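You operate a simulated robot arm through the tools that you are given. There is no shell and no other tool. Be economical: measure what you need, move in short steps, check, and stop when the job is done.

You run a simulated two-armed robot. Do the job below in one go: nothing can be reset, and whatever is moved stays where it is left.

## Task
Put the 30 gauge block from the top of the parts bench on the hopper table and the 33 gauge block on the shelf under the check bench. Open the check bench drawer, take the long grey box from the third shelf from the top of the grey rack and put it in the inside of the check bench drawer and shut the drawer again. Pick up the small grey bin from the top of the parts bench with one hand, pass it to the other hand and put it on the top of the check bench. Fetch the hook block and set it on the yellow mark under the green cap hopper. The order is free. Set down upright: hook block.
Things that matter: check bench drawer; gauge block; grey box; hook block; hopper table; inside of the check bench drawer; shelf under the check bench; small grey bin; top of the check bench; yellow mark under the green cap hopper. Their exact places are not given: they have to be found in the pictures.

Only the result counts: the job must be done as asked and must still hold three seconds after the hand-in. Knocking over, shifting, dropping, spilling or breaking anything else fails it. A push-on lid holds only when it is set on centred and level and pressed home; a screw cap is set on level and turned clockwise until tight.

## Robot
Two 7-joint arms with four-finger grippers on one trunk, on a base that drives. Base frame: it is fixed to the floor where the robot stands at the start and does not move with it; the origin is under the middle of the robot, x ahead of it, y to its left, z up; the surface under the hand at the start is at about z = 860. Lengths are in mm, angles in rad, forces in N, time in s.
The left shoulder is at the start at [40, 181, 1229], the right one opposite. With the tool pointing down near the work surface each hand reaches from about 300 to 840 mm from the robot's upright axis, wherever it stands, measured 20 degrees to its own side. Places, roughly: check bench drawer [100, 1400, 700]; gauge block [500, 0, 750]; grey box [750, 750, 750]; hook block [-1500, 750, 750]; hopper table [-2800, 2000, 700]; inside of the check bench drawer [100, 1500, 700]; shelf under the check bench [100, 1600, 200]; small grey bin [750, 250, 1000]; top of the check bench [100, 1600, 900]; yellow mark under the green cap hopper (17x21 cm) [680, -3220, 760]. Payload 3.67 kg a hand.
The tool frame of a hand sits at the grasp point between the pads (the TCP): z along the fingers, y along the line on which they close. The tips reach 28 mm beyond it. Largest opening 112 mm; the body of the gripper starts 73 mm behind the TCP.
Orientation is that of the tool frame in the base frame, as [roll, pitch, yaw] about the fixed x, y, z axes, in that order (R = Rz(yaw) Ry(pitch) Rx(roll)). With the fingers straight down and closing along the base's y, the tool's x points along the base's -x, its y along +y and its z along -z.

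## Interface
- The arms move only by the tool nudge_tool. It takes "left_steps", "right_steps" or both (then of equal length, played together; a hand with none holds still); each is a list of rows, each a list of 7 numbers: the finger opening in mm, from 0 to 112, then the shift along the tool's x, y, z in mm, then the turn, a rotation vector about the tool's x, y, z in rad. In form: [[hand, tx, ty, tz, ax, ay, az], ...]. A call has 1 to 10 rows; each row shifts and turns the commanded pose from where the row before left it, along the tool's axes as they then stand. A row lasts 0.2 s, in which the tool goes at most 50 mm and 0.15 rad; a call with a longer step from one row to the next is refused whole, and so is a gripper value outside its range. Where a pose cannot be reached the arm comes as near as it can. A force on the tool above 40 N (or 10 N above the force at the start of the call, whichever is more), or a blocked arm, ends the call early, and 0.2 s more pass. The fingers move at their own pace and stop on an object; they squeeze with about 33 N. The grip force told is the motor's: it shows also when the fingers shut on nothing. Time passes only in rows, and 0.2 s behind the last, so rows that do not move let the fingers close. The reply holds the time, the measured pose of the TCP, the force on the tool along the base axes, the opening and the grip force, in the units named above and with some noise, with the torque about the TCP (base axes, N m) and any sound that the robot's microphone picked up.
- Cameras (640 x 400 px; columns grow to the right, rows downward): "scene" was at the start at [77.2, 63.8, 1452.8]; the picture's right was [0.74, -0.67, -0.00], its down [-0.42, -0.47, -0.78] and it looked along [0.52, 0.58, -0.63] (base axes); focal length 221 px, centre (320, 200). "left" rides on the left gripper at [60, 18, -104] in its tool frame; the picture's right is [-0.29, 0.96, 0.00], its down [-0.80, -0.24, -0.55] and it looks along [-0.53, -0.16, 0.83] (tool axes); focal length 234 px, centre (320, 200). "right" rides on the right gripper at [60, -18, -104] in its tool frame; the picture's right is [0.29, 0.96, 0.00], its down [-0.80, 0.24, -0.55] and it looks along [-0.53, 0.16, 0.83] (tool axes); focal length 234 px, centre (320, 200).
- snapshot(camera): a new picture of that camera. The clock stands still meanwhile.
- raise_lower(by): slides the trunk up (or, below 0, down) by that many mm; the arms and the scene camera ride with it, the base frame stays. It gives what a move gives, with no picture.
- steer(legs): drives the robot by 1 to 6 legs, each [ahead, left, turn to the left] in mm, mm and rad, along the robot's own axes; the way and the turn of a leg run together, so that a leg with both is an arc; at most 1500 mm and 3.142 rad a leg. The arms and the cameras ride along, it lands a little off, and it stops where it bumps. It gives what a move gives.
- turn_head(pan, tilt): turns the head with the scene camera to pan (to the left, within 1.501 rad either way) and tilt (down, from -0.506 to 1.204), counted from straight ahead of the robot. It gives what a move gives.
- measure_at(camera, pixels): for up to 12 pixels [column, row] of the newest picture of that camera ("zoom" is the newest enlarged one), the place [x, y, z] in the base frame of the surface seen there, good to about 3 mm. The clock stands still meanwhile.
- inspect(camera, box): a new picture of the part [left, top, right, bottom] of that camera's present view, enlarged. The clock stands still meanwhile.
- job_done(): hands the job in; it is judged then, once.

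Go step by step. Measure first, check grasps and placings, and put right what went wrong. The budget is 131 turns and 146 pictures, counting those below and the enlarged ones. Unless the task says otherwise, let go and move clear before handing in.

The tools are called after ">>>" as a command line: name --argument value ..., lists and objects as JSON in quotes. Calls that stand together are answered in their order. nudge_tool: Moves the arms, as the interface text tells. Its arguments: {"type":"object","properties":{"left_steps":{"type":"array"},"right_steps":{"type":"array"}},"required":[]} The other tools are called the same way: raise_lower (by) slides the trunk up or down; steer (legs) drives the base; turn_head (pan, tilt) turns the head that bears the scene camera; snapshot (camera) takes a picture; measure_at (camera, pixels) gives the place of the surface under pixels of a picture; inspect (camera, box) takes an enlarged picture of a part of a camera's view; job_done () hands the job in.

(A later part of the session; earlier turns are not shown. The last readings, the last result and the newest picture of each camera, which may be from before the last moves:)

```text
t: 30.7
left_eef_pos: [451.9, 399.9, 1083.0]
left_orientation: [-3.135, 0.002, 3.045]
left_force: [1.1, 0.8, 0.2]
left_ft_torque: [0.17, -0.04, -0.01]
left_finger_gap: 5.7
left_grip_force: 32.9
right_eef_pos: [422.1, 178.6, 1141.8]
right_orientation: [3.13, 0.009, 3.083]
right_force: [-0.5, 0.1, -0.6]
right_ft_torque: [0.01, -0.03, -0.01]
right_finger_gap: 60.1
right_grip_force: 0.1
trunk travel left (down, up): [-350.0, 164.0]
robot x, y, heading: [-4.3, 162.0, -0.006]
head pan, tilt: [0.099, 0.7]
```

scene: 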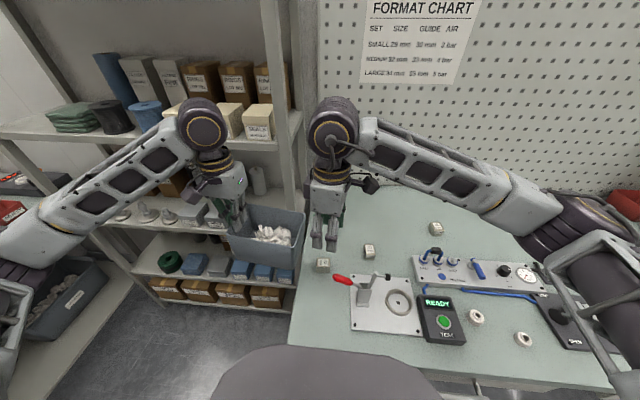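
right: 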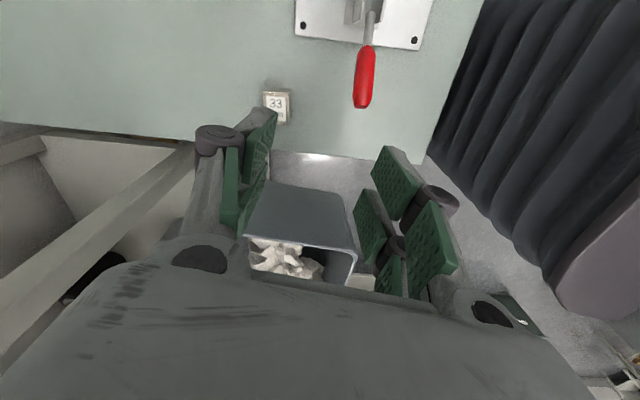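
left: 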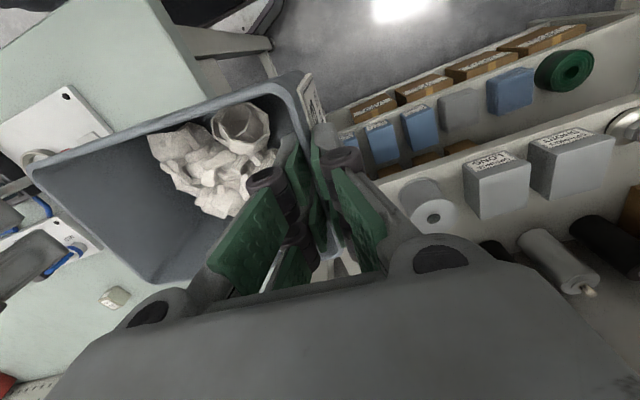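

Commanded pose is the actual one. Leaning 0.3 rad, aligning yaw and going above the block at z≈985.

>>> nudge_tool --right_steps '[[60, -28.5, 9.4, 0, 0, 0, -0.12], [60, -28.5, 9.4, 0, 0, 0.15, 0], [60, 0, 0, 0, 0, 0.15, 0], [60, -11.8, 0, 38.2, 0, 0, 0], [60, -11.8, 0, 38.2, 0, 0, 0], [60, -11.8, 0, 38.2, 0, 0, 0], [60, -8.9, 0, 28.6, 0, 0, 0]]'

>>> snapshot --camera "right"

>>> snapshot --camera "scene"

```text
t: 32.3
left_eef_pos: [453.7, 400.0, 1084.6]
left_orientation: [-3.134, 0.001, 3.045]
left_force: [0.6, 1.9, 0.4]
left_ft_torque: [0.21, -0.09, 0.17]
left_finger_gap: 6.2
left_grip_force: 33.1
right_eef_pos: [479.4, 196.5, 990.0]
right_orientation: [3.132, -0.291, -3.073]
right_force: [-1.6, -3.3, -1.3]
right_ft_torque: [0.0, -0.03, 0.02]
right_finger_gap: 58.5
right_grip_force: 0.1
trunk travel left (down, up): [-350.0, 164.0]
robot x, y, heading: [-5.5, 158.4, -0.007]
head pan, tilt: [0.099, 0.7]
```

```text
108 pictures are left
```

right: 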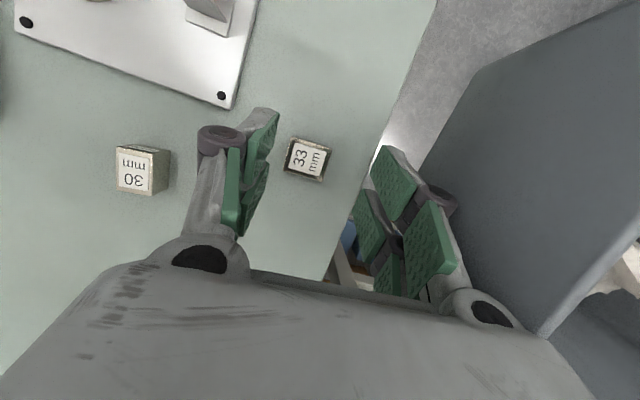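

```text
107 pictures are left
```

scene: 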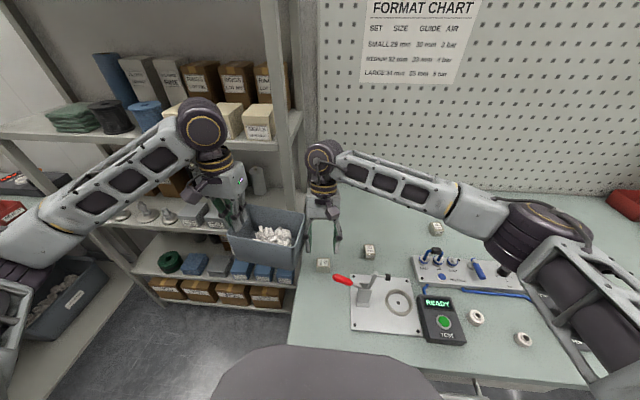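

The right hand lightly touches the bin; I move the bin 90 mm left, then descend on the 33 block and grip.

>>> nudge_tool --left_steps '[[0, 0, 45, -5, 0, 0, 0], [0, 0, 45, -5, 0, 0, 0], [0, 0, 0, 0, 0, 0, 0]]'

>>> nudge_tool --right_steps '[[60, -9.3, -1, 31, 0, 0, 0], [60, -9.3, -1, 31, 0, 0, 0], [60, -8.5, 0, 29, 0, 0, 0], [0, 0, 0, 0, 0, 0, 0], [0, 0, 0, 0, 0, 0, 0], [0, 0, 0, 0, 0, 0, 0]]'

>>> snapshot --camera "right"

```text
t: 33.1
left_eef_pos: [459.3, 488.6, 1096.2]
left_orientation: [-3.134, -0.001, 3.043]
left_force: [-0.3, 0.3, -0.2]
left_ft_torque: [0.19, -0.05, 0.03]
left_finger_gap: 5.8
left_grip_force: 33.2
right_eef_pos: [480.0, 196.2, 991.2]
right_orientation: [3.131, -0.293, -3.072]
right_force: [-0.2, -0.4, 0.1]
right_ft_torque: [-0.02, 0.02, -0.04]
right_finger_gap: 60.1
right_grip_force: 0.0
trunk travel left (down, up): [-350.0, 164.0]
robot x, y, heading: [-9.4, 161.9, -0.006]
head pan, tilt: [0.099, 0.7]
```

```text
t: 34.5
left_eef_pos: [460.1, 489.1, 1094.5]
left_orientation: [-3.135, -0.001, 3.042]
left_force: [0.3, -0.5, -0.8]
left_ft_torque: [0.2, -0.03, 0.0]
left_finger_gap: 6.0
left_grip_force: 32.7
right_eef_pos: [480.7, 195.0, 896.2]
right_orientation: [3.134, -0.292, -3.076]
right_force: [-0.4, 0.6, -0.8]
right_ft_torque: [0.01, -0.06, 0.01]
right_finger_gap: 39.6
right_grip_force: 32.1
trunk travel left (down, up): [-350.0, 164.0]
robot x, y, heading: [-4.2, 158.8, -0.008]
head pan, tilt: [0.099, 0.7]
```

```text
106 pictures are left
```

right: 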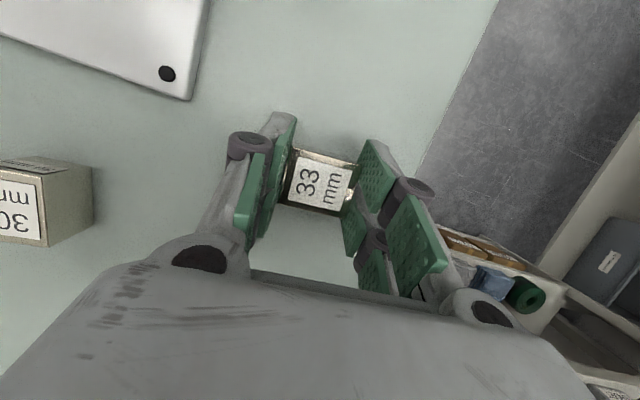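

The 33 block is gripped. Lifting it, and looking left at the check bench.

>>> nudge_tool --right_steps '[[0, 8, 0, -28, 0, 0, 0], [0, 11.5, 0, -38.3, 0, 0, 0], [0, 11.5, 0, -38.3, 0, 0, 0], [0, 11.5, 0, -38.3, 0, 0, 0], [0, 11.5, 0, -38.3, 0, 0, 0]]'

>>> turn_head --pan 1.5 --tilt 0.6

>>> snapshot --camera "scene"

>>> snapshot --camera "right"

```text
t: 35.7
left_eef_pos: [459.7, 490.2, 1095.5]
left_orientation: [-3.135, -0.001, 3.043]
left_force: [0.2, -0.2, 0.5]
left_ft_torque: [0.16, -0.02, 0.0]
left_finger_gap: 6.1
left_grip_force: 32.9
right_eef_pos: [480.1, 195.9, 1086.0]
right_orientation: [3.134, -0.29, -3.077]
right_force: [0.0, -0.4, -3.3]
right_ft_torque: [0.03, 0.04, -0.02]
right_finger_gap: 39.7
right_grip_force: 33.1
trunk travel left (down, up): [-350.0, 164.0]
robot x, y, heading: [-0.6, 161.2, -0.006]
head pan, tilt: [0.099, 0.7]
```

```text
t: 37.3
left_eef_pos: [460.1, 489.9, 1094.6]
left_orientation: [-3.134, 0.0, 3.045]
left_force: [-0.2, 1.2, -0.2]
left_ft_torque: [0.18, 0.01, 0.0]
left_finger_gap: 6.0
left_grip_force: 32.6
right_eef_pos: [480.2, 195.7, 1085.0]
right_orientation: [3.134, -0.292, -3.076]
right_force: [-0.6, -0.2, -2.8]
right_ft_torque: [-0.03, -0.03, -0.01]
right_finger_gap: 39.8
right_grip_force: 32.4
trunk travel left (down, up): [-350.0, 164.0]
robot x, y, heading: [-4.1, 158.1, -0.004]
head pan, tilt: [1.499, 0.6]
```

```text
105 pictures are left
```

scene: 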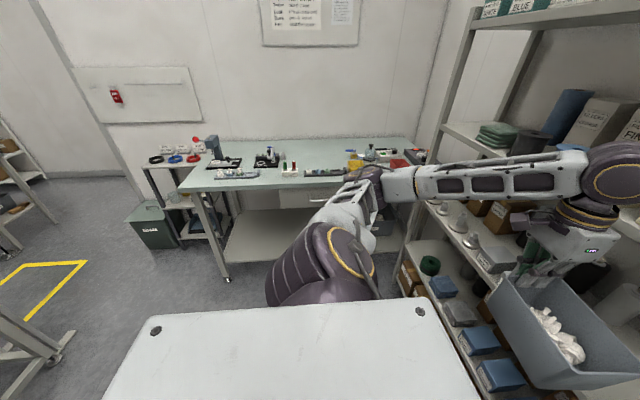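

```text
104 pictures are left
```

right: 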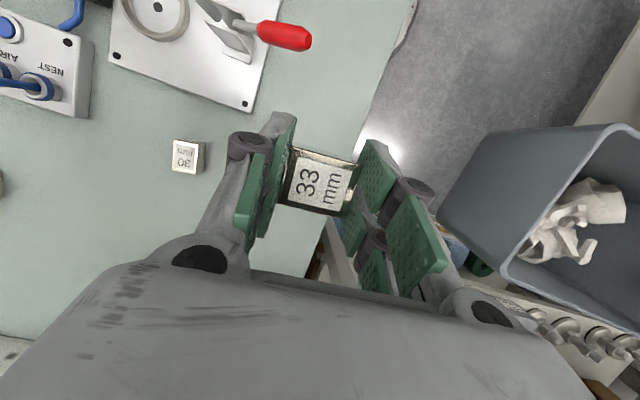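

Both loads held. Measuring the check bench from here.

>>> measure_at --camera "scene" --pixels '[[184, 188], [300, 183], [210, 142], [330, 140], [255, 240], [232, 258], [305, 195], [220, 175], [290, 165], [170, 200], [226, 278], [350, 165]]'

>>> inspect --camera "scene" --box '[140, 120, 440, 290]'

```text
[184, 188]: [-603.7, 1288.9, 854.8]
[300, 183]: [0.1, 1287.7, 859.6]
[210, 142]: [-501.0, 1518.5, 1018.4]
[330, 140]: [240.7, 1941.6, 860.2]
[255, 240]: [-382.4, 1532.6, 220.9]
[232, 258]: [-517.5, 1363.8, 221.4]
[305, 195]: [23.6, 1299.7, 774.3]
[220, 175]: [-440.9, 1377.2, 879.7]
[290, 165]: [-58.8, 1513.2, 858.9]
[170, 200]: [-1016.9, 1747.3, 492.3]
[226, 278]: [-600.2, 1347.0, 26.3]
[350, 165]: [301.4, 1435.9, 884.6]
```

```text
2.13 times, centred on (290, 205) of scene
```

zoom: 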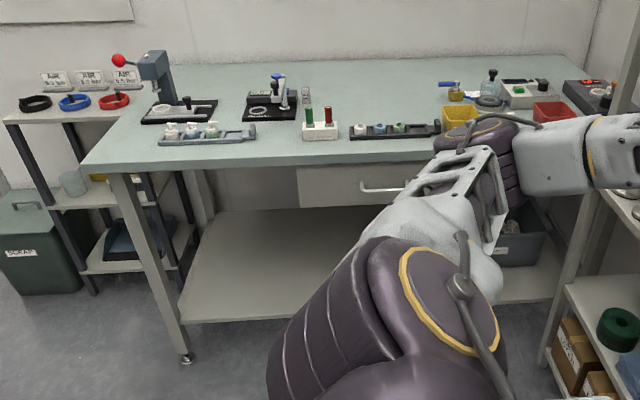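

Check bench: top z 860, front y≈1290, x −600…500; lower shelf z≈221. Backing off, turning left and driving up toward it.

>>> steer --legs '[[-250, 0, 0], [0, 0, 1.576], [550, -200, 0]]'

>>> turn_head --pan 0 --tilt 0.75

>>> snapshot --camera "scene"

```text
t: 46.2
left_eef_pos: [-359.3, 1173.7, 1094.7]
left_orientation: [-3.136, 0.001, -1.696]
left_force: [0.1, -0.1, 0.6]
left_ft_torque: [0.01, 0.17, 0.0]
left_finger_gap: 5.8
left_grip_force: 32.9
right_eef_pos: [-64.3, 1187.1, 1084.5]
right_orientation: [3.132, -0.292, -1.531]
right_force: [-0.2, 0.1, -2.6]
right_ft_torque: [0.0, -0.02, 0.05]
right_finger_gap: 39.8
right_grip_force: 33.1
trunk travel left (down, up): [-350.0, 164.0]
robot x, y, heading: [-42.1, 700.9, 1.532]
head pan, tilt: [1.499, 0.6]
```

```text
t: 47.8
left_eef_pos: [-358.8, 1175.3, 1093.7]
left_orientation: [-3.134, 0.001, -1.697]
left_force: [0.2, -0.2, 0.1]
left_ft_torque: [0.06, 0.21, -0.01]
left_finger_gap: 6.1
left_grip_force: 33.6
right_eef_pos: [-64.8, 1187.0, 1086.4]
right_orientation: [3.134, -0.292, -1.534]
right_force: [0.0, -1.0, -3.2]
right_ft_torque: [-0.03, 0.02, 0.01]
right_finger_gap: 39.6
right_grip_force: 32.9
trunk travel left (down, up): [-350.0, 164.0]
robot x, y, heading: [-44.5, 696.7, 1.535]
head pan, tilt: [0.0, 0.75]
```

```text
102 pictures are left
```

scene: 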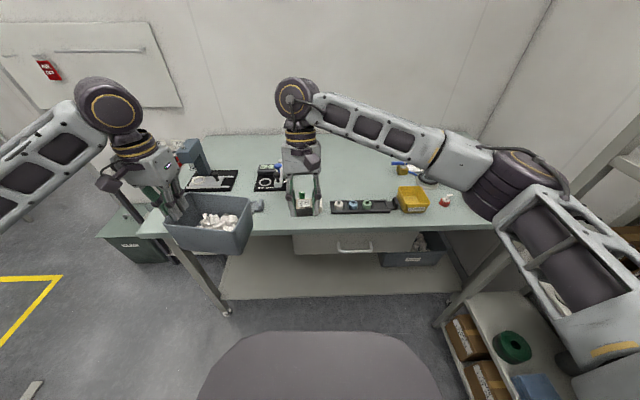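

Clear view of the bench, drawer (292–417, 243) with handle (357,247). Measuring key points.

>>> measure_at --camera "scene" --pixels '[[340, 175], [380, 180], [360, 200], [330, 228], [340, 249], [358, 249], [372, 249], [294, 243], [416, 240], [300, 275], [350, 270], [260, 200]]'

>>> inspect --camera "scene" --box '[160, 120, 480, 320]'

```text
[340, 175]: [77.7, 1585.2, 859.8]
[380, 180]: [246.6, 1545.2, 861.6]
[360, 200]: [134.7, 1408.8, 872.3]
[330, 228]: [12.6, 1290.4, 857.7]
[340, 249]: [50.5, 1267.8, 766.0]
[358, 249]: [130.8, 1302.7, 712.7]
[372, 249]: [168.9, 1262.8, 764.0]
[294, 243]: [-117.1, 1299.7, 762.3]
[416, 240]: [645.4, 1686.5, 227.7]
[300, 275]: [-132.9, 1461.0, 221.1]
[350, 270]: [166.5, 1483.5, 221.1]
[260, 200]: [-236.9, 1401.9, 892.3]
```

```text
2.00 times, centred on (320, 220) of scene
```

zoom: 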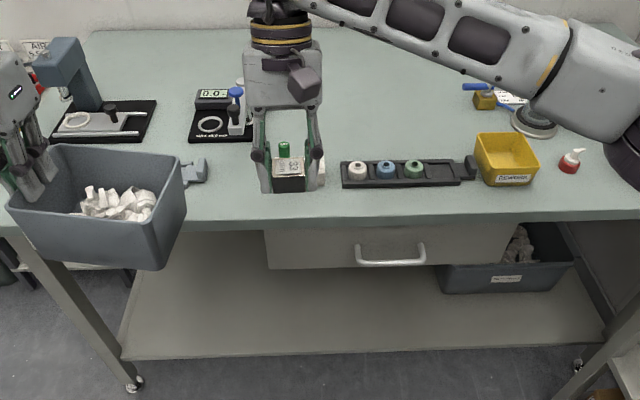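

Free spot for the bin on top around (150,1560). I check my own front extent before driving closer.

>>> measure_at --camera "scene" --pixels '[[320, 334], [260, 345], [400, 350], [150, 225], [215, 225], [245, 200], [175, 235]]'

```text
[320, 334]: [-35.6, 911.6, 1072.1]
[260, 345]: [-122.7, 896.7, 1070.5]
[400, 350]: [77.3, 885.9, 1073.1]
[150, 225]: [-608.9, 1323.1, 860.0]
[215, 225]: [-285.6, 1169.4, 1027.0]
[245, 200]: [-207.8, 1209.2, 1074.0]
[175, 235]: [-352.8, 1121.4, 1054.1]
```

Driving to about (50,950), straight to the bench.

>>> steer --legs '[[0, -95, 0.036], [250, 0, 0]]'

>>> snapshot --camera "scene"

>>> snapshot --camera "left"

```text
t: 50.4
left_eef_pos: [-280.1, 1414.1, 1096.8]
left_orientation: [-3.136, -0.001, -1.658]
left_force: [-5.3, -13.8, 5.0]
left_ft_torque: [-1.2, -0.33, -1.68]
left_finger_gap: 6.3
left_grip_force: 33.2
right_eef_pos: [12.7, 1437.1, 1086.5]
right_orientation: [3.133, -0.29, -1.495]
right_force: [0.3, -0.1, -3.3]
right_ft_torque: [-0.01, 0.01, 0.01]
right_finger_gap: 39.9
right_grip_force: 32.7
trunk travel left (down, up): [-350.0, 164.0]
robot x, y, heading: [54.4, 956.1, 1.575]
head pan, tilt: [0.0, 0.75]
```

```text
100 pictures are left
```

scene: 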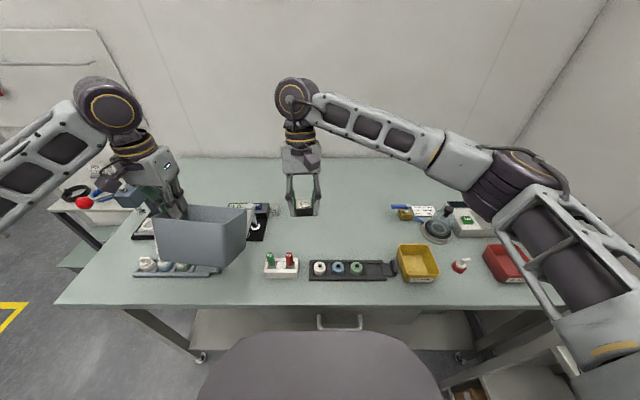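

```text
99 pictures are left
```

left: 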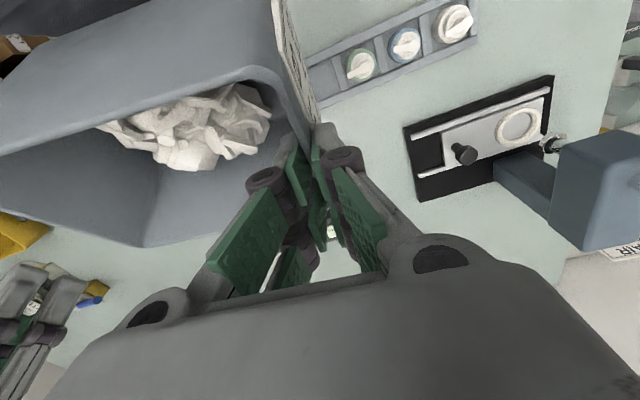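

The left hand feels −14 N in y: the bin touched something (dial stand). I pull it back 50 mm and raise it, then look.

>>> nudge_tool --left_steps '[[0, 25, 0, 0, 0, 0, 0], [0, 25, 0, 0, 0, 0, 0], [0, 0, 0, -30, 0, 0, 0], [0, 0, 0, -30, 0, 0, 0]]'

>>> snapshot --camera "scene"

>>> snapshot --camera "left"

>>> inspect --camera "scene" --box '[100, 160, 320, 300]'

```text
t: 51.4
left_eef_pos: [-286.3, 1365.5, 1156.7]
left_orientation: [-3.136, -0.002, -1.66]
left_force: [0.5, 0.0, -2.5]
left_ft_torque: [0.12, 0.21, -0.04]
left_finger_gap: 5.9
left_grip_force: 33.7
right_eef_pos: [13.2, 1439.2, 1085.7]
right_orientation: [3.133, -0.29, -1.492]
right_force: [0.2, -0.9, -2.1]
right_ft_torque: [0.0, 0.01, 0.02]
right_finger_gap: 39.9
right_grip_force: 33.2
trunk travel left (down, up): [-350.0, 164.0]
robot x, y, heading: [50.4, 952.5, 1.577]
head pan, tilt: [0.0, 0.75]
```

```text
98 pictures are left
```

scene: 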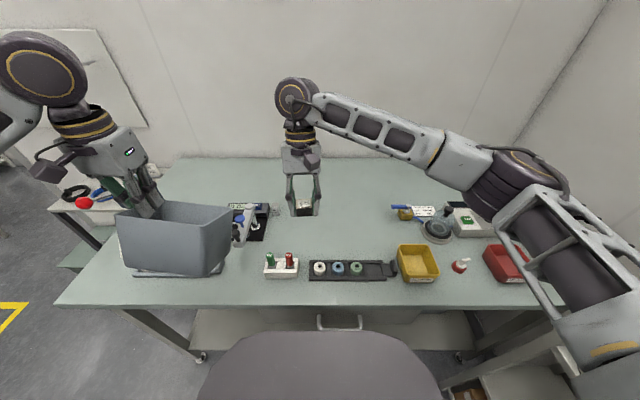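

```text
97 pictures are left
```

left: 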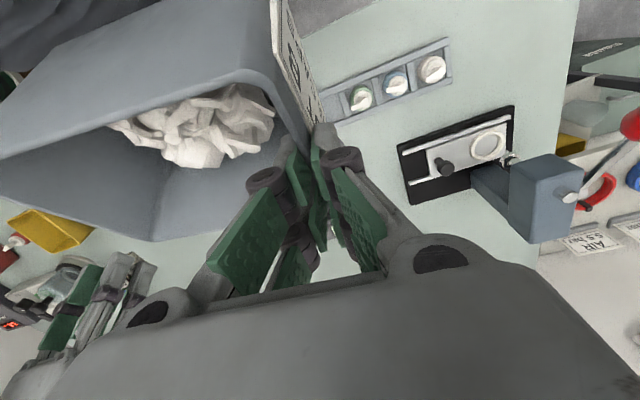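

```text
2.86 times, centred on (210, 230) of scene
```

zoom: 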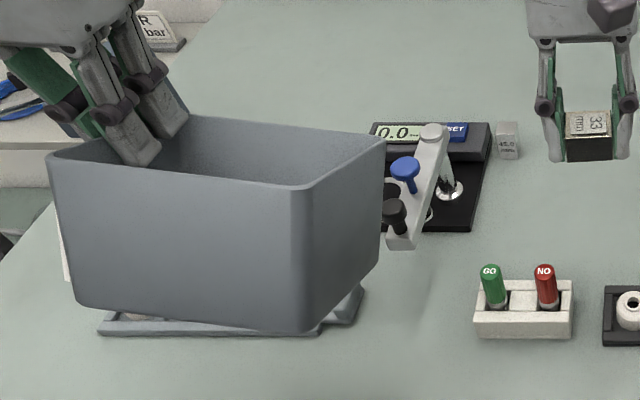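

The bin is clear. I move the right hand out to the right, then carry the bin over to the free area and inspect the dial stand.

>>> nudge_tool --right_steps '[[0, 15, -42, 0, 0, 0, 0], [0, 15, -42, 0, 0, 0, 0], [0, 15, -42, 0, 0, 0, 0], [0, 15, -42, 0, 0, 0, 0], [0, 15, -42, 0, 0, 0, 0], [0, 15, -42, 0, 0, 0, 0]]'

>>> nudge_tool --left_steps '[[0, -10, -42, 0, 0, 0, 0], [0, -10, -42, 0, 0, 0, 0], [0, -20, -42, 0, 0, 0, 0], [0, -28, -38, 0, 0, 0, 0], [0, -28, -38, 0, 0, 0, 0], [0, -28, -38, 0, 0, 0, 0], [0, -28, -38, 0, 0, 0, 0], [0, -28, -32, 0, 0, 0, 0], [0, -28, -32, 0, 0, 0, 0]]'

>>> snapshot --camera "scene"

>>> snapshot --camera "left"

>>> inspect --camera "scene" --box '[100, 160, 320, 300]'

```text
t: 52.8
left_eef_pos: [-286.8, 1364.8, 1156.3]
left_orientation: [-3.135, 0.001, -1.659]
left_force: [0.1, 0.2, -3.1]
left_ft_torque: [0.17, 0.16, -0.03]
left_finger_gap: 6.0
left_grip_force: 33.0
right_eef_pos: [269.8, 1373.0, 1110.4]
right_orientation: [3.134, -0.29, -1.492]
right_force: [0.3, -0.4, -2.8]
right_ft_torque: [0.0, 0.0, -0.01]
right_finger_gap: 39.7
right_grip_force: 32.5
trunk travel left (down, up): [-350.0, 164.0]
robot x, y, heading: [51.8, 957.2, 1.575]
head pan, tilt: [0.0, 0.75]
```

```text
t: 54.8
left_eef_pos: [73.3, 1543.3, 1160.4]
left_orientation: [-3.135, -0.001, -1.659]
left_force: [-0.2, -0.2, -3.0]
left_ft_torque: [0.13, 0.2, 0.0]
left_finger_gap: 6.0
left_grip_force: 33.2
right_eef_pos: [271.3, 1374.0, 1109.9]
right_orientation: [3.134, -0.292, -1.494]
right_force: [-0.2, 0.8, -2.7]
right_ft_torque: [-0.01, 0.04, -0.01]
right_finger_gap: 39.7
right_grip_force: 32.8
trunk travel left (down, up): [-350.0, 164.0]
robot x, y, heading: [51.0, 955.3, 1.573]
head pan, tilt: [0.0, 0.75]
```

```text
95 pictures are left
```

scene: 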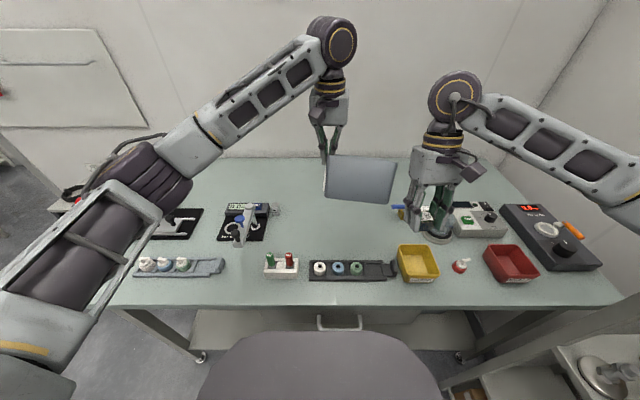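

```text
94 pictures are left
```

left: 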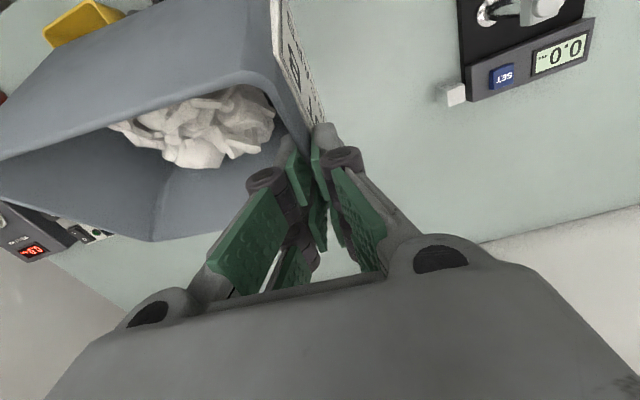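

```text
2.86 times, centred on (210, 230) of scene
```

zoom: 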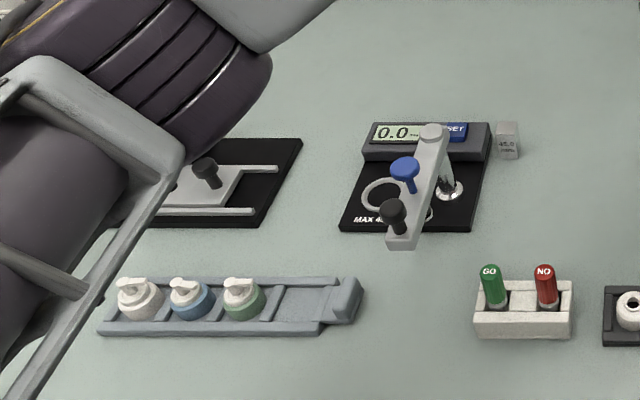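

The bench items look in place, but the bin has pitched in the grip (its near outer wall now faces the camera). I measure the tilt.

>>> measure_at --camera "left" --pixels '[[60, 146], [200, 90], [100, 70], [130, 30], [200, 20], [60, 220], [140, 238], [250, 25], [255, 60], [160, 60]]'

>>> measure_at --camera "scene" --pixels '[[330, 158], [396, 163], [328, 190], [390, 202], [360, 180], [345, 155]]'

```text
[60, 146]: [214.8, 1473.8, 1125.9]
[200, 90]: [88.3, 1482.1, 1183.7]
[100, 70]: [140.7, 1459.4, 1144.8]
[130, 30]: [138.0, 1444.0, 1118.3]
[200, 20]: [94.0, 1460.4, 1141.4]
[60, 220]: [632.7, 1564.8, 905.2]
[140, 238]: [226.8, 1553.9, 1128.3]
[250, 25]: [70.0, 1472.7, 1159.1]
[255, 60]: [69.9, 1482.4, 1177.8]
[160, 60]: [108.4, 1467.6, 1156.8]
```

```text
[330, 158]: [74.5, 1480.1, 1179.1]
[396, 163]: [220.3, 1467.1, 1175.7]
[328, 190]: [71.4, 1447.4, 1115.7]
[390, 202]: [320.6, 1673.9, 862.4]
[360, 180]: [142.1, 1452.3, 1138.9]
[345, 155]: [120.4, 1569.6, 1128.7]
```

The bin is pitched ~0.47 rad, far side low. I lean the hand to level it and lower it to ~30 mm above the bench.

>>> nudge_tool --left_steps '[[0, 0, 0, 0, 0, -0.118, 0], [0, 0, 0, 0, 0, -0.118, 0], [0, 0, 0, 0, 0, -0.118, 0], [0, 0, 0, 0, 0, -0.116, 0], [0, 18, 0, 35.6, 0, 0, 0], [0, 18, 0, 35.6, 0, 0, 0], [0, 18, 0, 35.6, 0, 0, 0], [0, 18, 0, 35.6, 0, 0, 0]]'

>>> snapshot --camera "scene"

>>> snapshot --camera "left"

```text
t: 56.6
left_eef_pos: [73.4, 1542.5, 996.2]
left_orientation: [-3.132, 0.47, -1.655]
left_force: [-0.3, -0.3, -2.3]
left_ft_torque: [0.01, 0.14, -0.02]
left_finger_gap: 6.0
left_grip_force: 33.1
right_eef_pos: [269.9, 1374.5, 1110.1]
right_orientation: [3.133, -0.291, -1.493]
right_force: [1.2, -0.5, -2.3]
right_ft_torque: [-0.02, 0.01, 0.0]
right_finger_gap: 39.6
right_grip_force: 33.0
trunk travel left (down, up): [-350.0, 164.0]
robot x, y, heading: [51.9, 955.4, 1.574]
head pan, tilt: [0.0, 0.75]
```

```text
92 pictures are left
```

scene: 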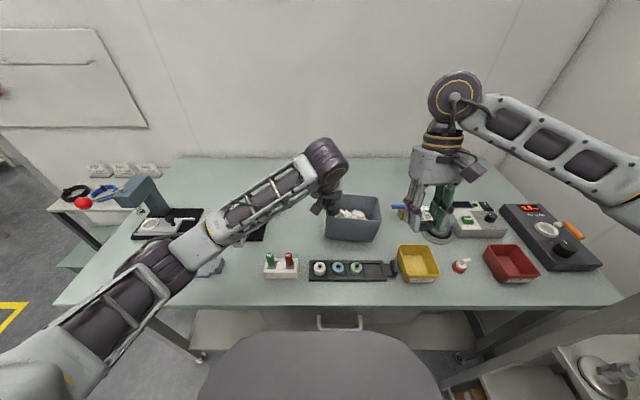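

```text
91 pictures are left
```

left: 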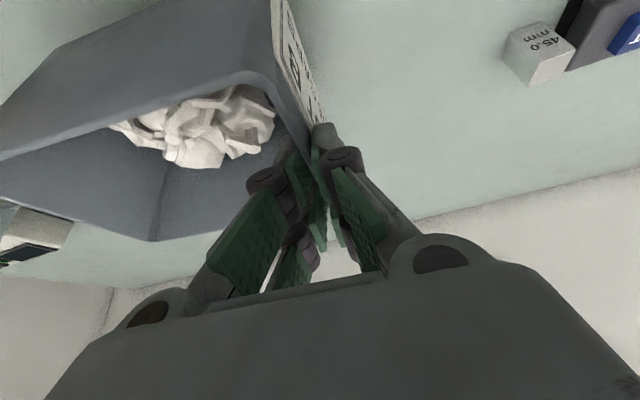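

Bin is level now. I check its bottom edge and neighbours before the final lowering.

>>> measure_at --camera "scene" --pixels '[[330, 233], [374, 239], [378, 200], [380, 225], [398, 248], [430, 245], [350, 262], [329, 205], [180, 240], [140, 262]]'

```text
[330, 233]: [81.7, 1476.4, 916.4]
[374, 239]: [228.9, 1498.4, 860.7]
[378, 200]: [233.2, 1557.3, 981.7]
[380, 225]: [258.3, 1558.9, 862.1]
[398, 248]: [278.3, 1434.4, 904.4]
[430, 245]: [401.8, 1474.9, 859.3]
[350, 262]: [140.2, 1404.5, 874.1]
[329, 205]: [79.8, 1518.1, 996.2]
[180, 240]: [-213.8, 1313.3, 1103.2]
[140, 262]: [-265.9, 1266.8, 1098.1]
```

Clear. Lowering the last ~38 mm.

>>> nudge_tool --left_steps '[[0, 6.8, 0, 13.4, 0, 0, 0], [0, 4.5, 0, 8.9, 0, 0, 0], [0, 3.6, 0, 7.1, 0, 0, 0], [0, 2.3, 0, 4.5, 0, 0, 0]]'

>>> inspect --camera "scene" --box '[270, 150, 470, 280]'

```text
t: 57.6
left_eef_pos: [74.0, 1540.5, 965.0]
left_orientation: [-3.128, 0.477, -1.654]
left_force: [-3.5, -2.6, 26.4]
left_ft_torque: [-0.3, -0.94, -0.12]
left_finger_gap: 6.1
left_grip_force: 32.7
right_eef_pos: [270.7, 1371.0, 1110.8]
right_orientation: [3.132, -0.288, -1.494]
right_force: [-0.1, 0.3, -2.9]
right_ft_torque: [0.01, 0.01, 0.0]
right_finger_gap: 39.9
right_grip_force: 32.9
trunk travel left (down, up): [-350.0, 164.0]
robot x, y, heading: [53.9, 957.4, 1.576]
head pan, tilt: [0.0, 0.75]
```

```text
3.08 times, centred on (370, 215) of scene
```

zoom: 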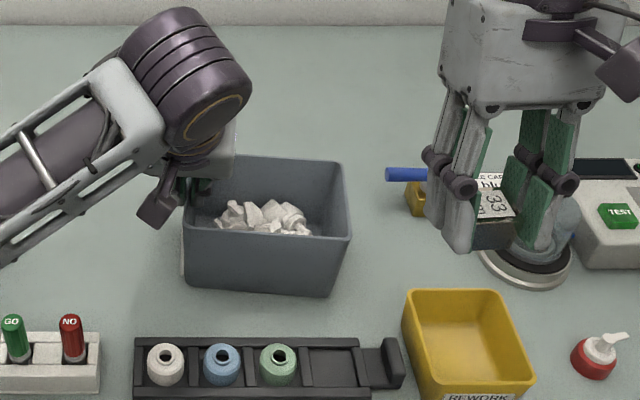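

Bin is resting (26 N). Opening and withdrawing.

>>> nudge_tool --left_steps '[[40, 0, 0, 0, 0, 0, 0], [40, 0, 0, 0, 0, 0, 0], [40, -9, 0, -18, 0, 0, 0], [40, -9, 0, -18, 0, 0, 0], [40, -18, 0, -36, 0, 0, 0], [40, -18, 0, -36, 0, 0, 0], [40, -18, 20, -36, 0, 0, 0]]'

>>> inspect --camera "scene" --box '[200, 150, 470, 300]'

```text
t: 59.2
left_eef_pos: [51.9, 1543.6, 1122.4]
left_orientation: [-3.132, 0.468, -1.658]
left_force: [-0.2, -0.3, 0.5]
left_ft_torque: [0.01, -0.02, -0.01]
left_finger_gap: 40.2
left_grip_force: 0.1
right_eef_pos: [270.8, 1373.7, 1109.7]
right_orientation: [3.134, -0.293, -1.493]
right_force: [-0.7, 0.7, -1.6]
right_ft_torque: [0.02, 0.0, 0.02]
right_finger_gap: 39.6
right_grip_force: 33.7
trunk travel left (down, up): [-350.0, 164.0]
robot x, y, heading: [52.8, 952.6, 1.573]
head pan, tilt: [0.0, 0.75]
```

```text
2.37 times, centred on (335, 225) of scene
```

zoom: 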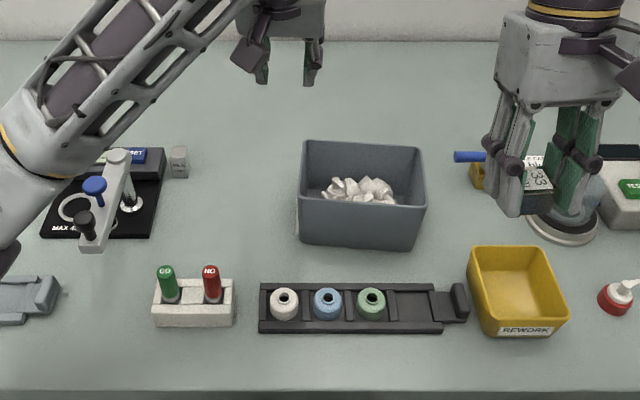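

The bin stands on the bench. Next the 33 block: I straighten and retract the left hand first.

>>> nudge_tool --left_steps '[[40, 0, 0, 0, 0, 0.117, 0], [40, 0, 0, 0, 0, 0.117, 0], [40, 0, 0, 0, 0, 0.117, 0], [40, 0, 0, 0, 0, 0.117, 0], [40, 40, 26, 0, 0, 0, 0], [40, 40, 26, 0, 0, 0, 0], [40, 40, 26, 0, 0, 0, 0], [40, 40, 26, 0, 0, 0, 0], [40, 40, 26, 0, 0, 0, 0], [40, 40, 26, 0, 0, 0, 0]]'

>>> steer --legs '[[-350, 0, 0]]'

>>> raise_lower --by -345

>>> nudge_tool --right_steps '[[0, 0, 0, 0, 0, -0.145, 0], [0, 0, 0, 0, 0, -0.145, 0], [0, 0, 0, 0, 0, -0.145, 0], [0, 0, 0, 0, 0, -0.145, 0], [0, 0, 0, 0, 0, -0.145, 0], [0, 0, 0, 0, 0, -0.145, 0], [0, 0, 0, 0, 0, -0.145, 0], [0, 0, 0, 0, 0, -0.145, 0], [0, 0, 0, 0, 0, -0.145, 0], [0, 0, 0, 0, 0, -0.145, 0]]'

>>> turn_head --pan -0.2 --tilt 0.7

>>> snapshot --camera "scene"

```text
t: 61.4
left_eef_pos: [-122.2, 1317.9, 1116.9]
left_orientation: [-3.135, 0.003, -1.661]
left_force: [-0.1, 0.4, -0.8]
left_ft_torque: [-0.01, 0.01, -0.02]
left_finger_gap: 39.8
left_grip_force: 0.1
right_eef_pos: [268.8, 1371.7, 1110.7]
right_orientation: [3.132, -0.289, -1.494]
right_force: [-0.7, 0.2, -4.0]
right_ft_torque: [0.0, -0.03, -0.04]
right_finger_gap: 39.6
right_grip_force: 33.3
trunk travel left (down, up): [-350.0, 164.0]
robot x, y, heading: [53.3, 954.5, 1.57]
head pan, tilt: [0.0, 0.75]
```

```text
t: 63.7
left_eef_pos: [-120.3, 968.4, 1115.9]
left_orientation: [-3.135, 0.001, -1.661]
left_force: [-0.8, 1.6, 0.0]
left_ft_torque: [0.0, -0.01, 0.0]
left_finger_gap: 40.2
left_grip_force: 0.1
right_eef_pos: [271.8, 1022.6, 1109.8]
right_orientation: [3.134, -0.29, -1.495]
right_force: [-0.5, 0.7, -2.6]
right_ft_torque: [0.01, -0.01, 0.02]
right_finger_gap: 40.0
right_grip_force: 32.8
trunk travel left (down, up): [-350.0, 164.0]
robot x, y, heading: [53.7, 603.9, 1.573]
head pan, tilt: [0.0, 0.75]
```

```text
t: 67.1
left_eef_pos: [-120.6, 968.9, 772.4]
left_orientation: [-3.133, 0.002, -1.66]
left_force: [-1.1, -0.2, -0.6]
left_ft_torque: [-0.01, 0.02, 0.02]
left_finger_gap: 40.0
left_grip_force: 0.0
right_eef_pos: [271.3, 1022.4, 766.6]
right_orientation: [3.133, -0.292, -1.495]
right_force: [-0.4, -0.1, -2.9]
right_ft_torque: [0.0, 0.0, 0.0]
right_finger_gap: 39.8
right_grip_force: 32.7
trunk travel left (down, up): [-5.0, 509.0]
robot x, y, heading: [54.1, 601.4, 1.565]
head pan, tilt: [0.0, 0.75]
```

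```text
t: 69.5
left_eef_pos: [-167.3, 979.3, 770.5]
left_orientation: [-3.118, 0.006, -1.59]
left_force: [0.4, -0.7, 0.3]
left_ft_torque: [0.0, 0.01, 0.05]
left_finger_gap: 39.9
left_grip_force: 0.1
right_eef_pos: [199.7, 1178.9, 791.6]
right_orientation: [-3.112, 1.162, -1.402]
right_force: [0.4, 0.0, -2.9]
right_ft_torque: [-0.04, -0.01, -0.01]
right_finger_gap: 39.8
right_grip_force: 33.1
right hand out of reach, approached as far as the arm can: row 6, 7, 8, 9, 10
trunk travel left (down, up): [-5.0, 509.0]
robot x, y, heading: [47.9, 630.9, 1.642]
head pan, tilt: [0.0, 0.75]
stopped in row 10 (right hand): the arm was blocked; the commanded pose is now the measured one
```

```text
t: 70.2
left_eef_pos: [-165.1, 979.7, 769.1]
left_orientation: [-3.117, 0.006, -1.592]
left_force: [-0.5, 0.8, 0.8]
left_ft_torque: [-0.07, 0.02, 0.0]
left_finger_gap: 40.0
left_grip_force: 0.0
right_eef_pos: [201.0, 1178.9, 791.2]
right_orientation: [-3.114, 1.157, -1.402]
right_force: [0.8, 0.0, -2.5]
right_ft_torque: [-0.08, -0.02, -0.01]
right_finger_gap: 39.6
right_grip_force: 32.7
trunk travel left (down, up): [-5.0, 509.0]
robot x, y, heading: [43.7, 627.6, 1.636]
head pan, tilt: [-0.201, 0.7]
```

```text
88 pictures are left
```

scene: 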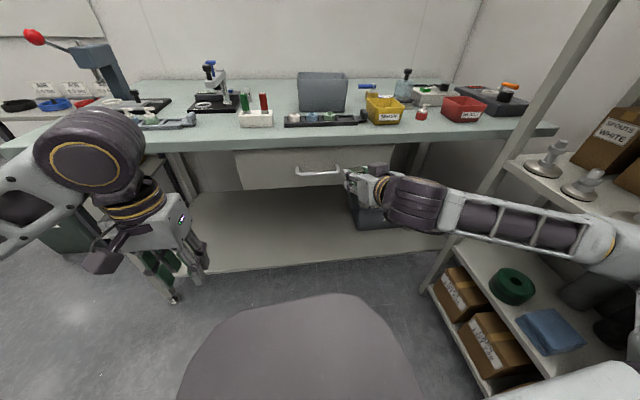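

The base got nudged: the right elbow seems to press on the rack side. I look right to see what it touches.

>>> turn_head --pan -1.1 --tilt 0.7

>>> snapshot --camera "scene"

```text
t: 71.5
left_eef_pos: [-165.3, 979.6, 770.5]
left_orientation: [-3.115, 0.007, -1.592]
left_force: [-0.6, -1.2, -0.2]
left_ft_torque: [0.02, 0.01, -0.02]
left_finger_gap: 40.1
left_grip_force: 0.0
right_eef_pos: [200.2, 1177.7, 791.9]
right_orientation: [-3.115, 1.159, -1.405]
right_force: [-0.5, -0.6, -4.3]
right_ft_torque: [-0.05, 0.02, 0.0]
right_finger_gap: 40.0
right_grip_force: 32.9
trunk travel left (down, up): [-5.0, 509.0]
robot x, y, heading: [45.6, 629.0, 1.638]
head pan, tilt: [-1.1, 0.7]
```

```text
87 pictures are left
```

scene: 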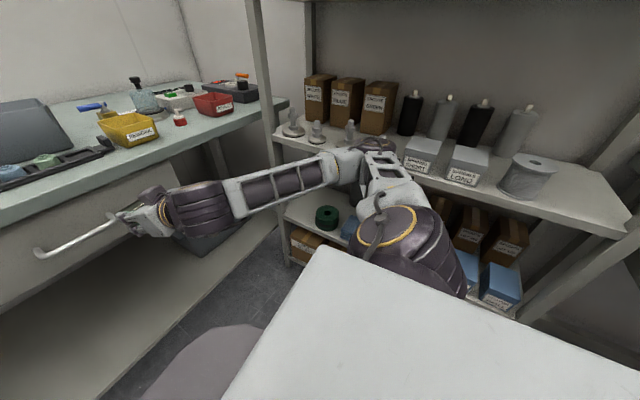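

The right elbow is at the front edge of the rack's third shelf. I slide the base straight away from the rack and look.

>>> steer --legs '[[-60, 330, 0]]'

>>> snapshot --camera "scene"

>>> inspect --camera "scene" --box '[320, 80, 640, 280]'

```text
t: 73.7
left_eef_pos: [-479.1, 898.9, 772.6]
left_orientation: [-3.133, 0.002, -1.592]
left_force: [0.2, 0.7, -0.1]
left_ft_torque: [0.05, 0.01, -0.01]
left_finger_gap: 40.0
left_grip_force: 0.0
right_eef_pos: [-113.8, 1098.8, 786.1]
right_orientation: [3.126, 1.158, -1.447]
right_force: [-0.5, 0.5, -3.6]
right_ft_torque: [-0.08, -0.02, -0.01]
right_finger_gap: 39.9
right_grip_force: 32.8
trunk travel left (down, up): [-5.0, 509.0]
robot x, y, heading: [-282.5, 548.3, 1.637]
head pan, tilt: [-1.1, 0.7]
```

```text
86 pictures are left
```

scene: 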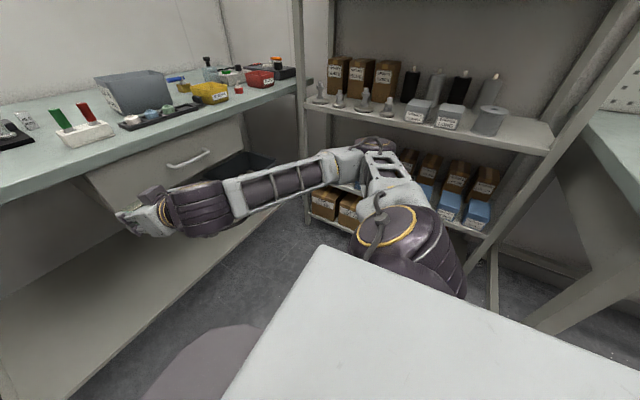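

```text
2.00 times, centred on (480, 180) of scene
```

zoom: 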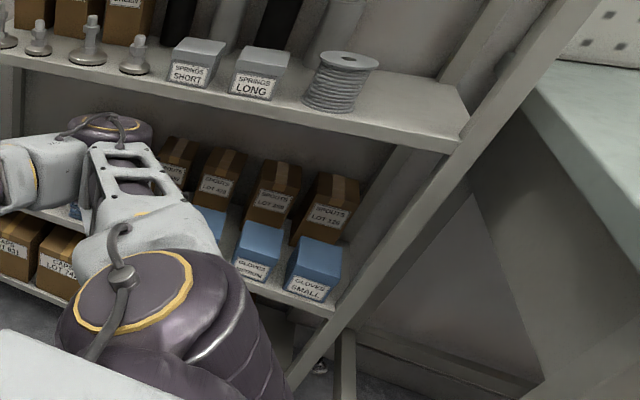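

All rack items are in place. Now with free room I lower the right hand in front of the bench.

>>> nudge_tool --right_steps '[[0, 40, 0, 17, 0, 0, 0], [0, 44, 0, 18, 0, 0, 0], [0, 44, 0, 18, 0, 0, 0], [0, 44, 0, 18, 0, 0, 0], [0, 44, 0, 18, 0, 0, 0], [0, 44, 0, 18, 0, 0, 0], [0, 44, 0, 18, 0, 0, 0], [0, 44, 0, 18, 0, 0, 0], [0, 44, 0, 18, 0, 0, 0], [0, 44, 0, 18, 0, 0, 0]]'

>>> turn_head --pan -0.3 --tilt 0.9

>>> snapshot --camera "scene"

>>> snapshot --camera "right"

```text
t: 75.9
left_eef_pos: [-480.2, 898.6, 774.1]
left_orientation: [-3.134, 0.002, -1.592]
left_force: [0.3, -0.7, 0.2]
left_ft_torque: [-0.01, 0.02, 0.0]
left_finger_gap: 39.8
left_grip_force: 0.0
right_eef_pos: [-113.2, 1098.3, 753.9]
right_orientation: [3.122, 1.159, -1.448]
right_force: [0.3, -0.1, -3.2]
right_ft_torque: [-0.04, 0.04, -0.01]
right_finger_gap: 39.6
right_grip_force: 32.9
right hand out of reach, approached as far as the arm can: row 1, 2, 3, 4, 5, 6, 7, 8, 9, 10
trunk travel left (down, up): [-5.0, 509.0]
robot x, y, heading: [-282.7, 545.1, 1.639]
head pan, tilt: [-1.1, 0.7]
```

```text
t: 77.0
left_eef_pos: [-479.3, 899.8, 773.5]
left_orientation: [-3.134, 0.002, -1.592]
left_force: [0.3, -0.5, 0.2]
left_ft_torque: [0.04, -0.01, 0.05]
left_finger_gap: 39.8
left_grip_force: 0.1
right_eef_pos: [-113.9, 1098.4, 753.4]
right_orientation: [3.121, 1.158, -1.449]
right_force: [0.5, 0.8, -2.5]
right_ft_torque: [-0.07, 0.02, 0.04]
right_finger_gap: 39.9
right_grip_force: 33.1
trunk travel left (down, up): [-5.0, 509.0]
robot x, y, heading: [-280.0, 545.8, 1.64]
head pan, tilt: [-0.3, 0.901]
```

```text
84 pictures are left
```

scene: 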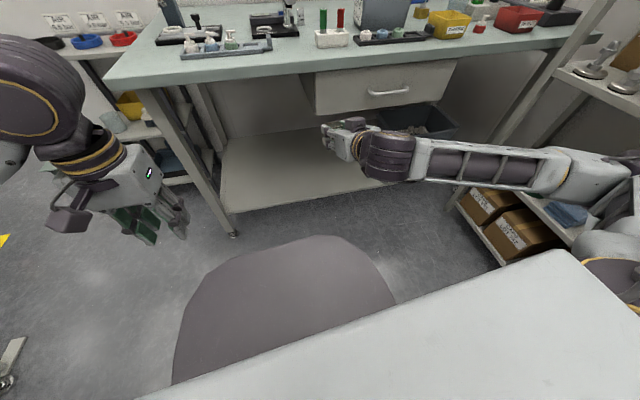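

```text
83 pictures are left
```

right: 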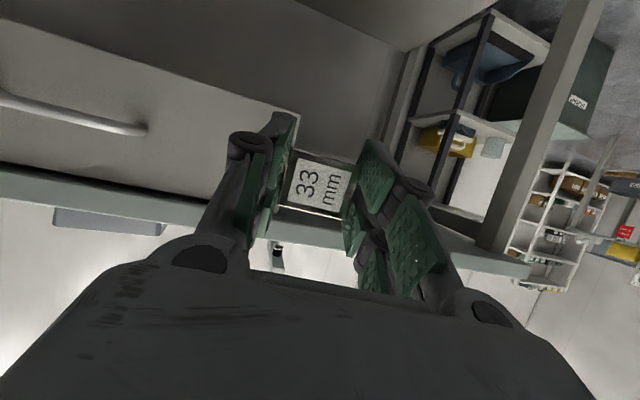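

The wrist can't point forward that low, so I return to the fingers-down posture (in which the block sits flat) and lower the hand that way.

>>> nudge_tool --right_steps '[[0, 0, 0, 0, 0, 0.145, 0], [0, 0, 0, 0, 0, 0.145, 0], [0, 0, 0, 0, 0, 0.145, 0], [0, 0, 0, 0, 0, 0.145, 0], [0, 0, 0, 0, 0, 0.145, 0], [0, 0, 0, 0, 0, 0.145, 0], [0, 0, 0, 0, 0, 0.145, 0], [0, 0, 0, 0, 0, 0.145, 0], [0, 0, 0, 0, 0, 0.145, 0], [0, 0, 0, 0, 0, 0.145, 0]]'

>>> nudge_tool --right_steps '[[0, -12, 0, 40, 0, 0, 0], [0, -14, 0, 46, 0, 0, 0], [0, -14, 0, 46, 0, 0, 0], [0, -14, 0, 46, 0, 0, 0], [0, -14, 0, 46, 0, 0, 0], [0, -14, 0, 46, 0, 0, 0], [0, -14, 0, 46, 0, 0, 0], [0, -14, 0, 46, 0, 0, 0], [0, -14, 0, 46, 0, 0, 0]]'

>>> snapshot --camera "scene"

```text
t: 79.2
left_eef_pos: [-480.4, 898.4, 773.3]
left_orientation: [-3.135, 0.003, -1.592]
left_force: [-1.0, 0.2, -0.3]
left_ft_torque: [-0.02, -0.02, 0.04]
left_finger_gap: 40.0
left_grip_force: 0.0
right_eef_pos: [-112.5, 1098.3, 756.7]
right_orientation: [3.133, -0.294, -1.428]
right_force: [0.2, 0.0, -3.1]
right_ft_torque: [0.0, 0.02, 0.0]
right_finger_gap: 39.5
right_grip_force: 33.4
trunk travel left (down, up): [-5.0, 509.0]
robot x, y, heading: [-282.6, 547.8, 1.642]
head pan, tilt: [-0.3, 0.901]
```

```text
t: 81.2
left_eef_pos: [-478.8, 900.3, 773.2]
left_orientation: [-3.135, 0.001, -1.592]
left_force: [0.4, 0.1, -0.2]
left_ft_torque: [-0.04, 0.01, 0.03]
left_finger_gap: 40.1
left_grip_force: 0.0
right_eef_pos: [-114.9, 1099.9, 329.5]
right_orientation: [3.132, -0.291, -1.428]
right_force: [0.4, -0.3, -2.6]
right_ft_torque: [0.01, 0.01, 0.05]
right_finger_gap: 39.7
right_grip_force: 33.1
trunk travel left (down, up): [-5.0, 509.0]
robot x, y, heading: [-283.6, 542.8, 1.641]
head pan, tilt: [-0.3, 0.901]
```

```text
82 pictures are left
```

scene: 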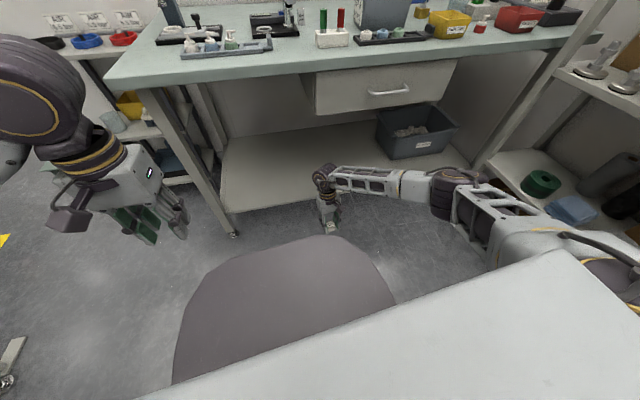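

Works: TCP at z≈330. Measuring the shelf's front edge and the drawer's underside before driving in.

>>> measure_at --camera "scene" --pixels '[[250, 206], [260, 190], [310, 185], [318, 110], [420, 100], [310, 100], [300, 150], [330, 175], [235, 232], [380, 117]]'

```text
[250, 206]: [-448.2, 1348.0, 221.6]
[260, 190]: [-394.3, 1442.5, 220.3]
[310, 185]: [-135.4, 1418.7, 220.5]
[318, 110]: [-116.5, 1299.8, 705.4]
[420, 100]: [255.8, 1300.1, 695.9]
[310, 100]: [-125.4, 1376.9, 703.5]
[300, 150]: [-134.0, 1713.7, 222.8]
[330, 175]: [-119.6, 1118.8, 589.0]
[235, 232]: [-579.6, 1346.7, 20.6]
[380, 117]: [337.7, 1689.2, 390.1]
```

Shelf front at y≈1345, drawer bottom ≈695. Straightening and driving in 340 mm.

>>> steer --legs '[[0, 0, -0.07], [340, 0, 0]]'

>>> snapshot --camera "scene"

>>> snapshot --camera "right"

```text
t: 84.0
left_eef_pos: [-456.3, 1238.3, 771.9]
left_orientation: [-3.141, -0.003, -1.661]
left_force: [-0.2, -1.1, 0.3]
left_ft_torque: [0.06, -0.01, 0.03]
left_finger_gap: 40.1
left_grip_force: 0.2
right_eef_pos: [-78.6, 1411.1, 325.8]
right_orientation: [3.133, -0.301, -1.494]
right_force: [0.3, 0.0, -2.9]
right_ft_torque: [0.0, 0.0, 0.0]
right_finger_gap: 39.7
right_grip_force: 33.2
trunk travel left (down, up): [-5.0, 509.0]
robot x, y, heading: [-283.3, 875.9, 1.571]
head pan, tilt: [-0.3, 0.901]
stopped in leg 2: the force on the tool passed its limit at 54 N (the readings are from after the stop); the commanded pose is now the measured one
```

```text
81 pictures are left
```

scene: 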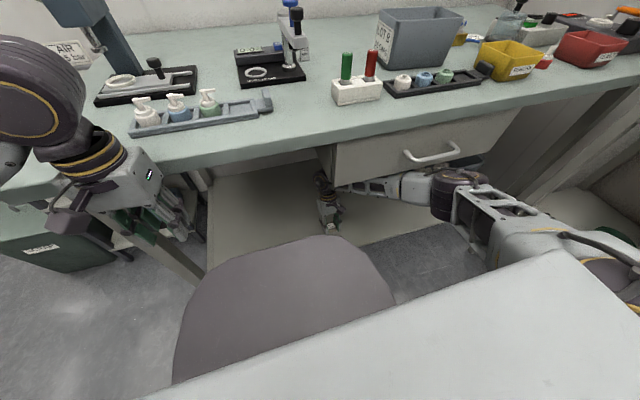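

```text
80 pictures are left
```

right: 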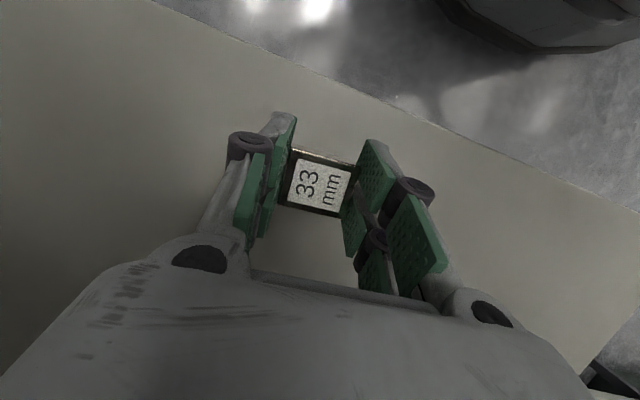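

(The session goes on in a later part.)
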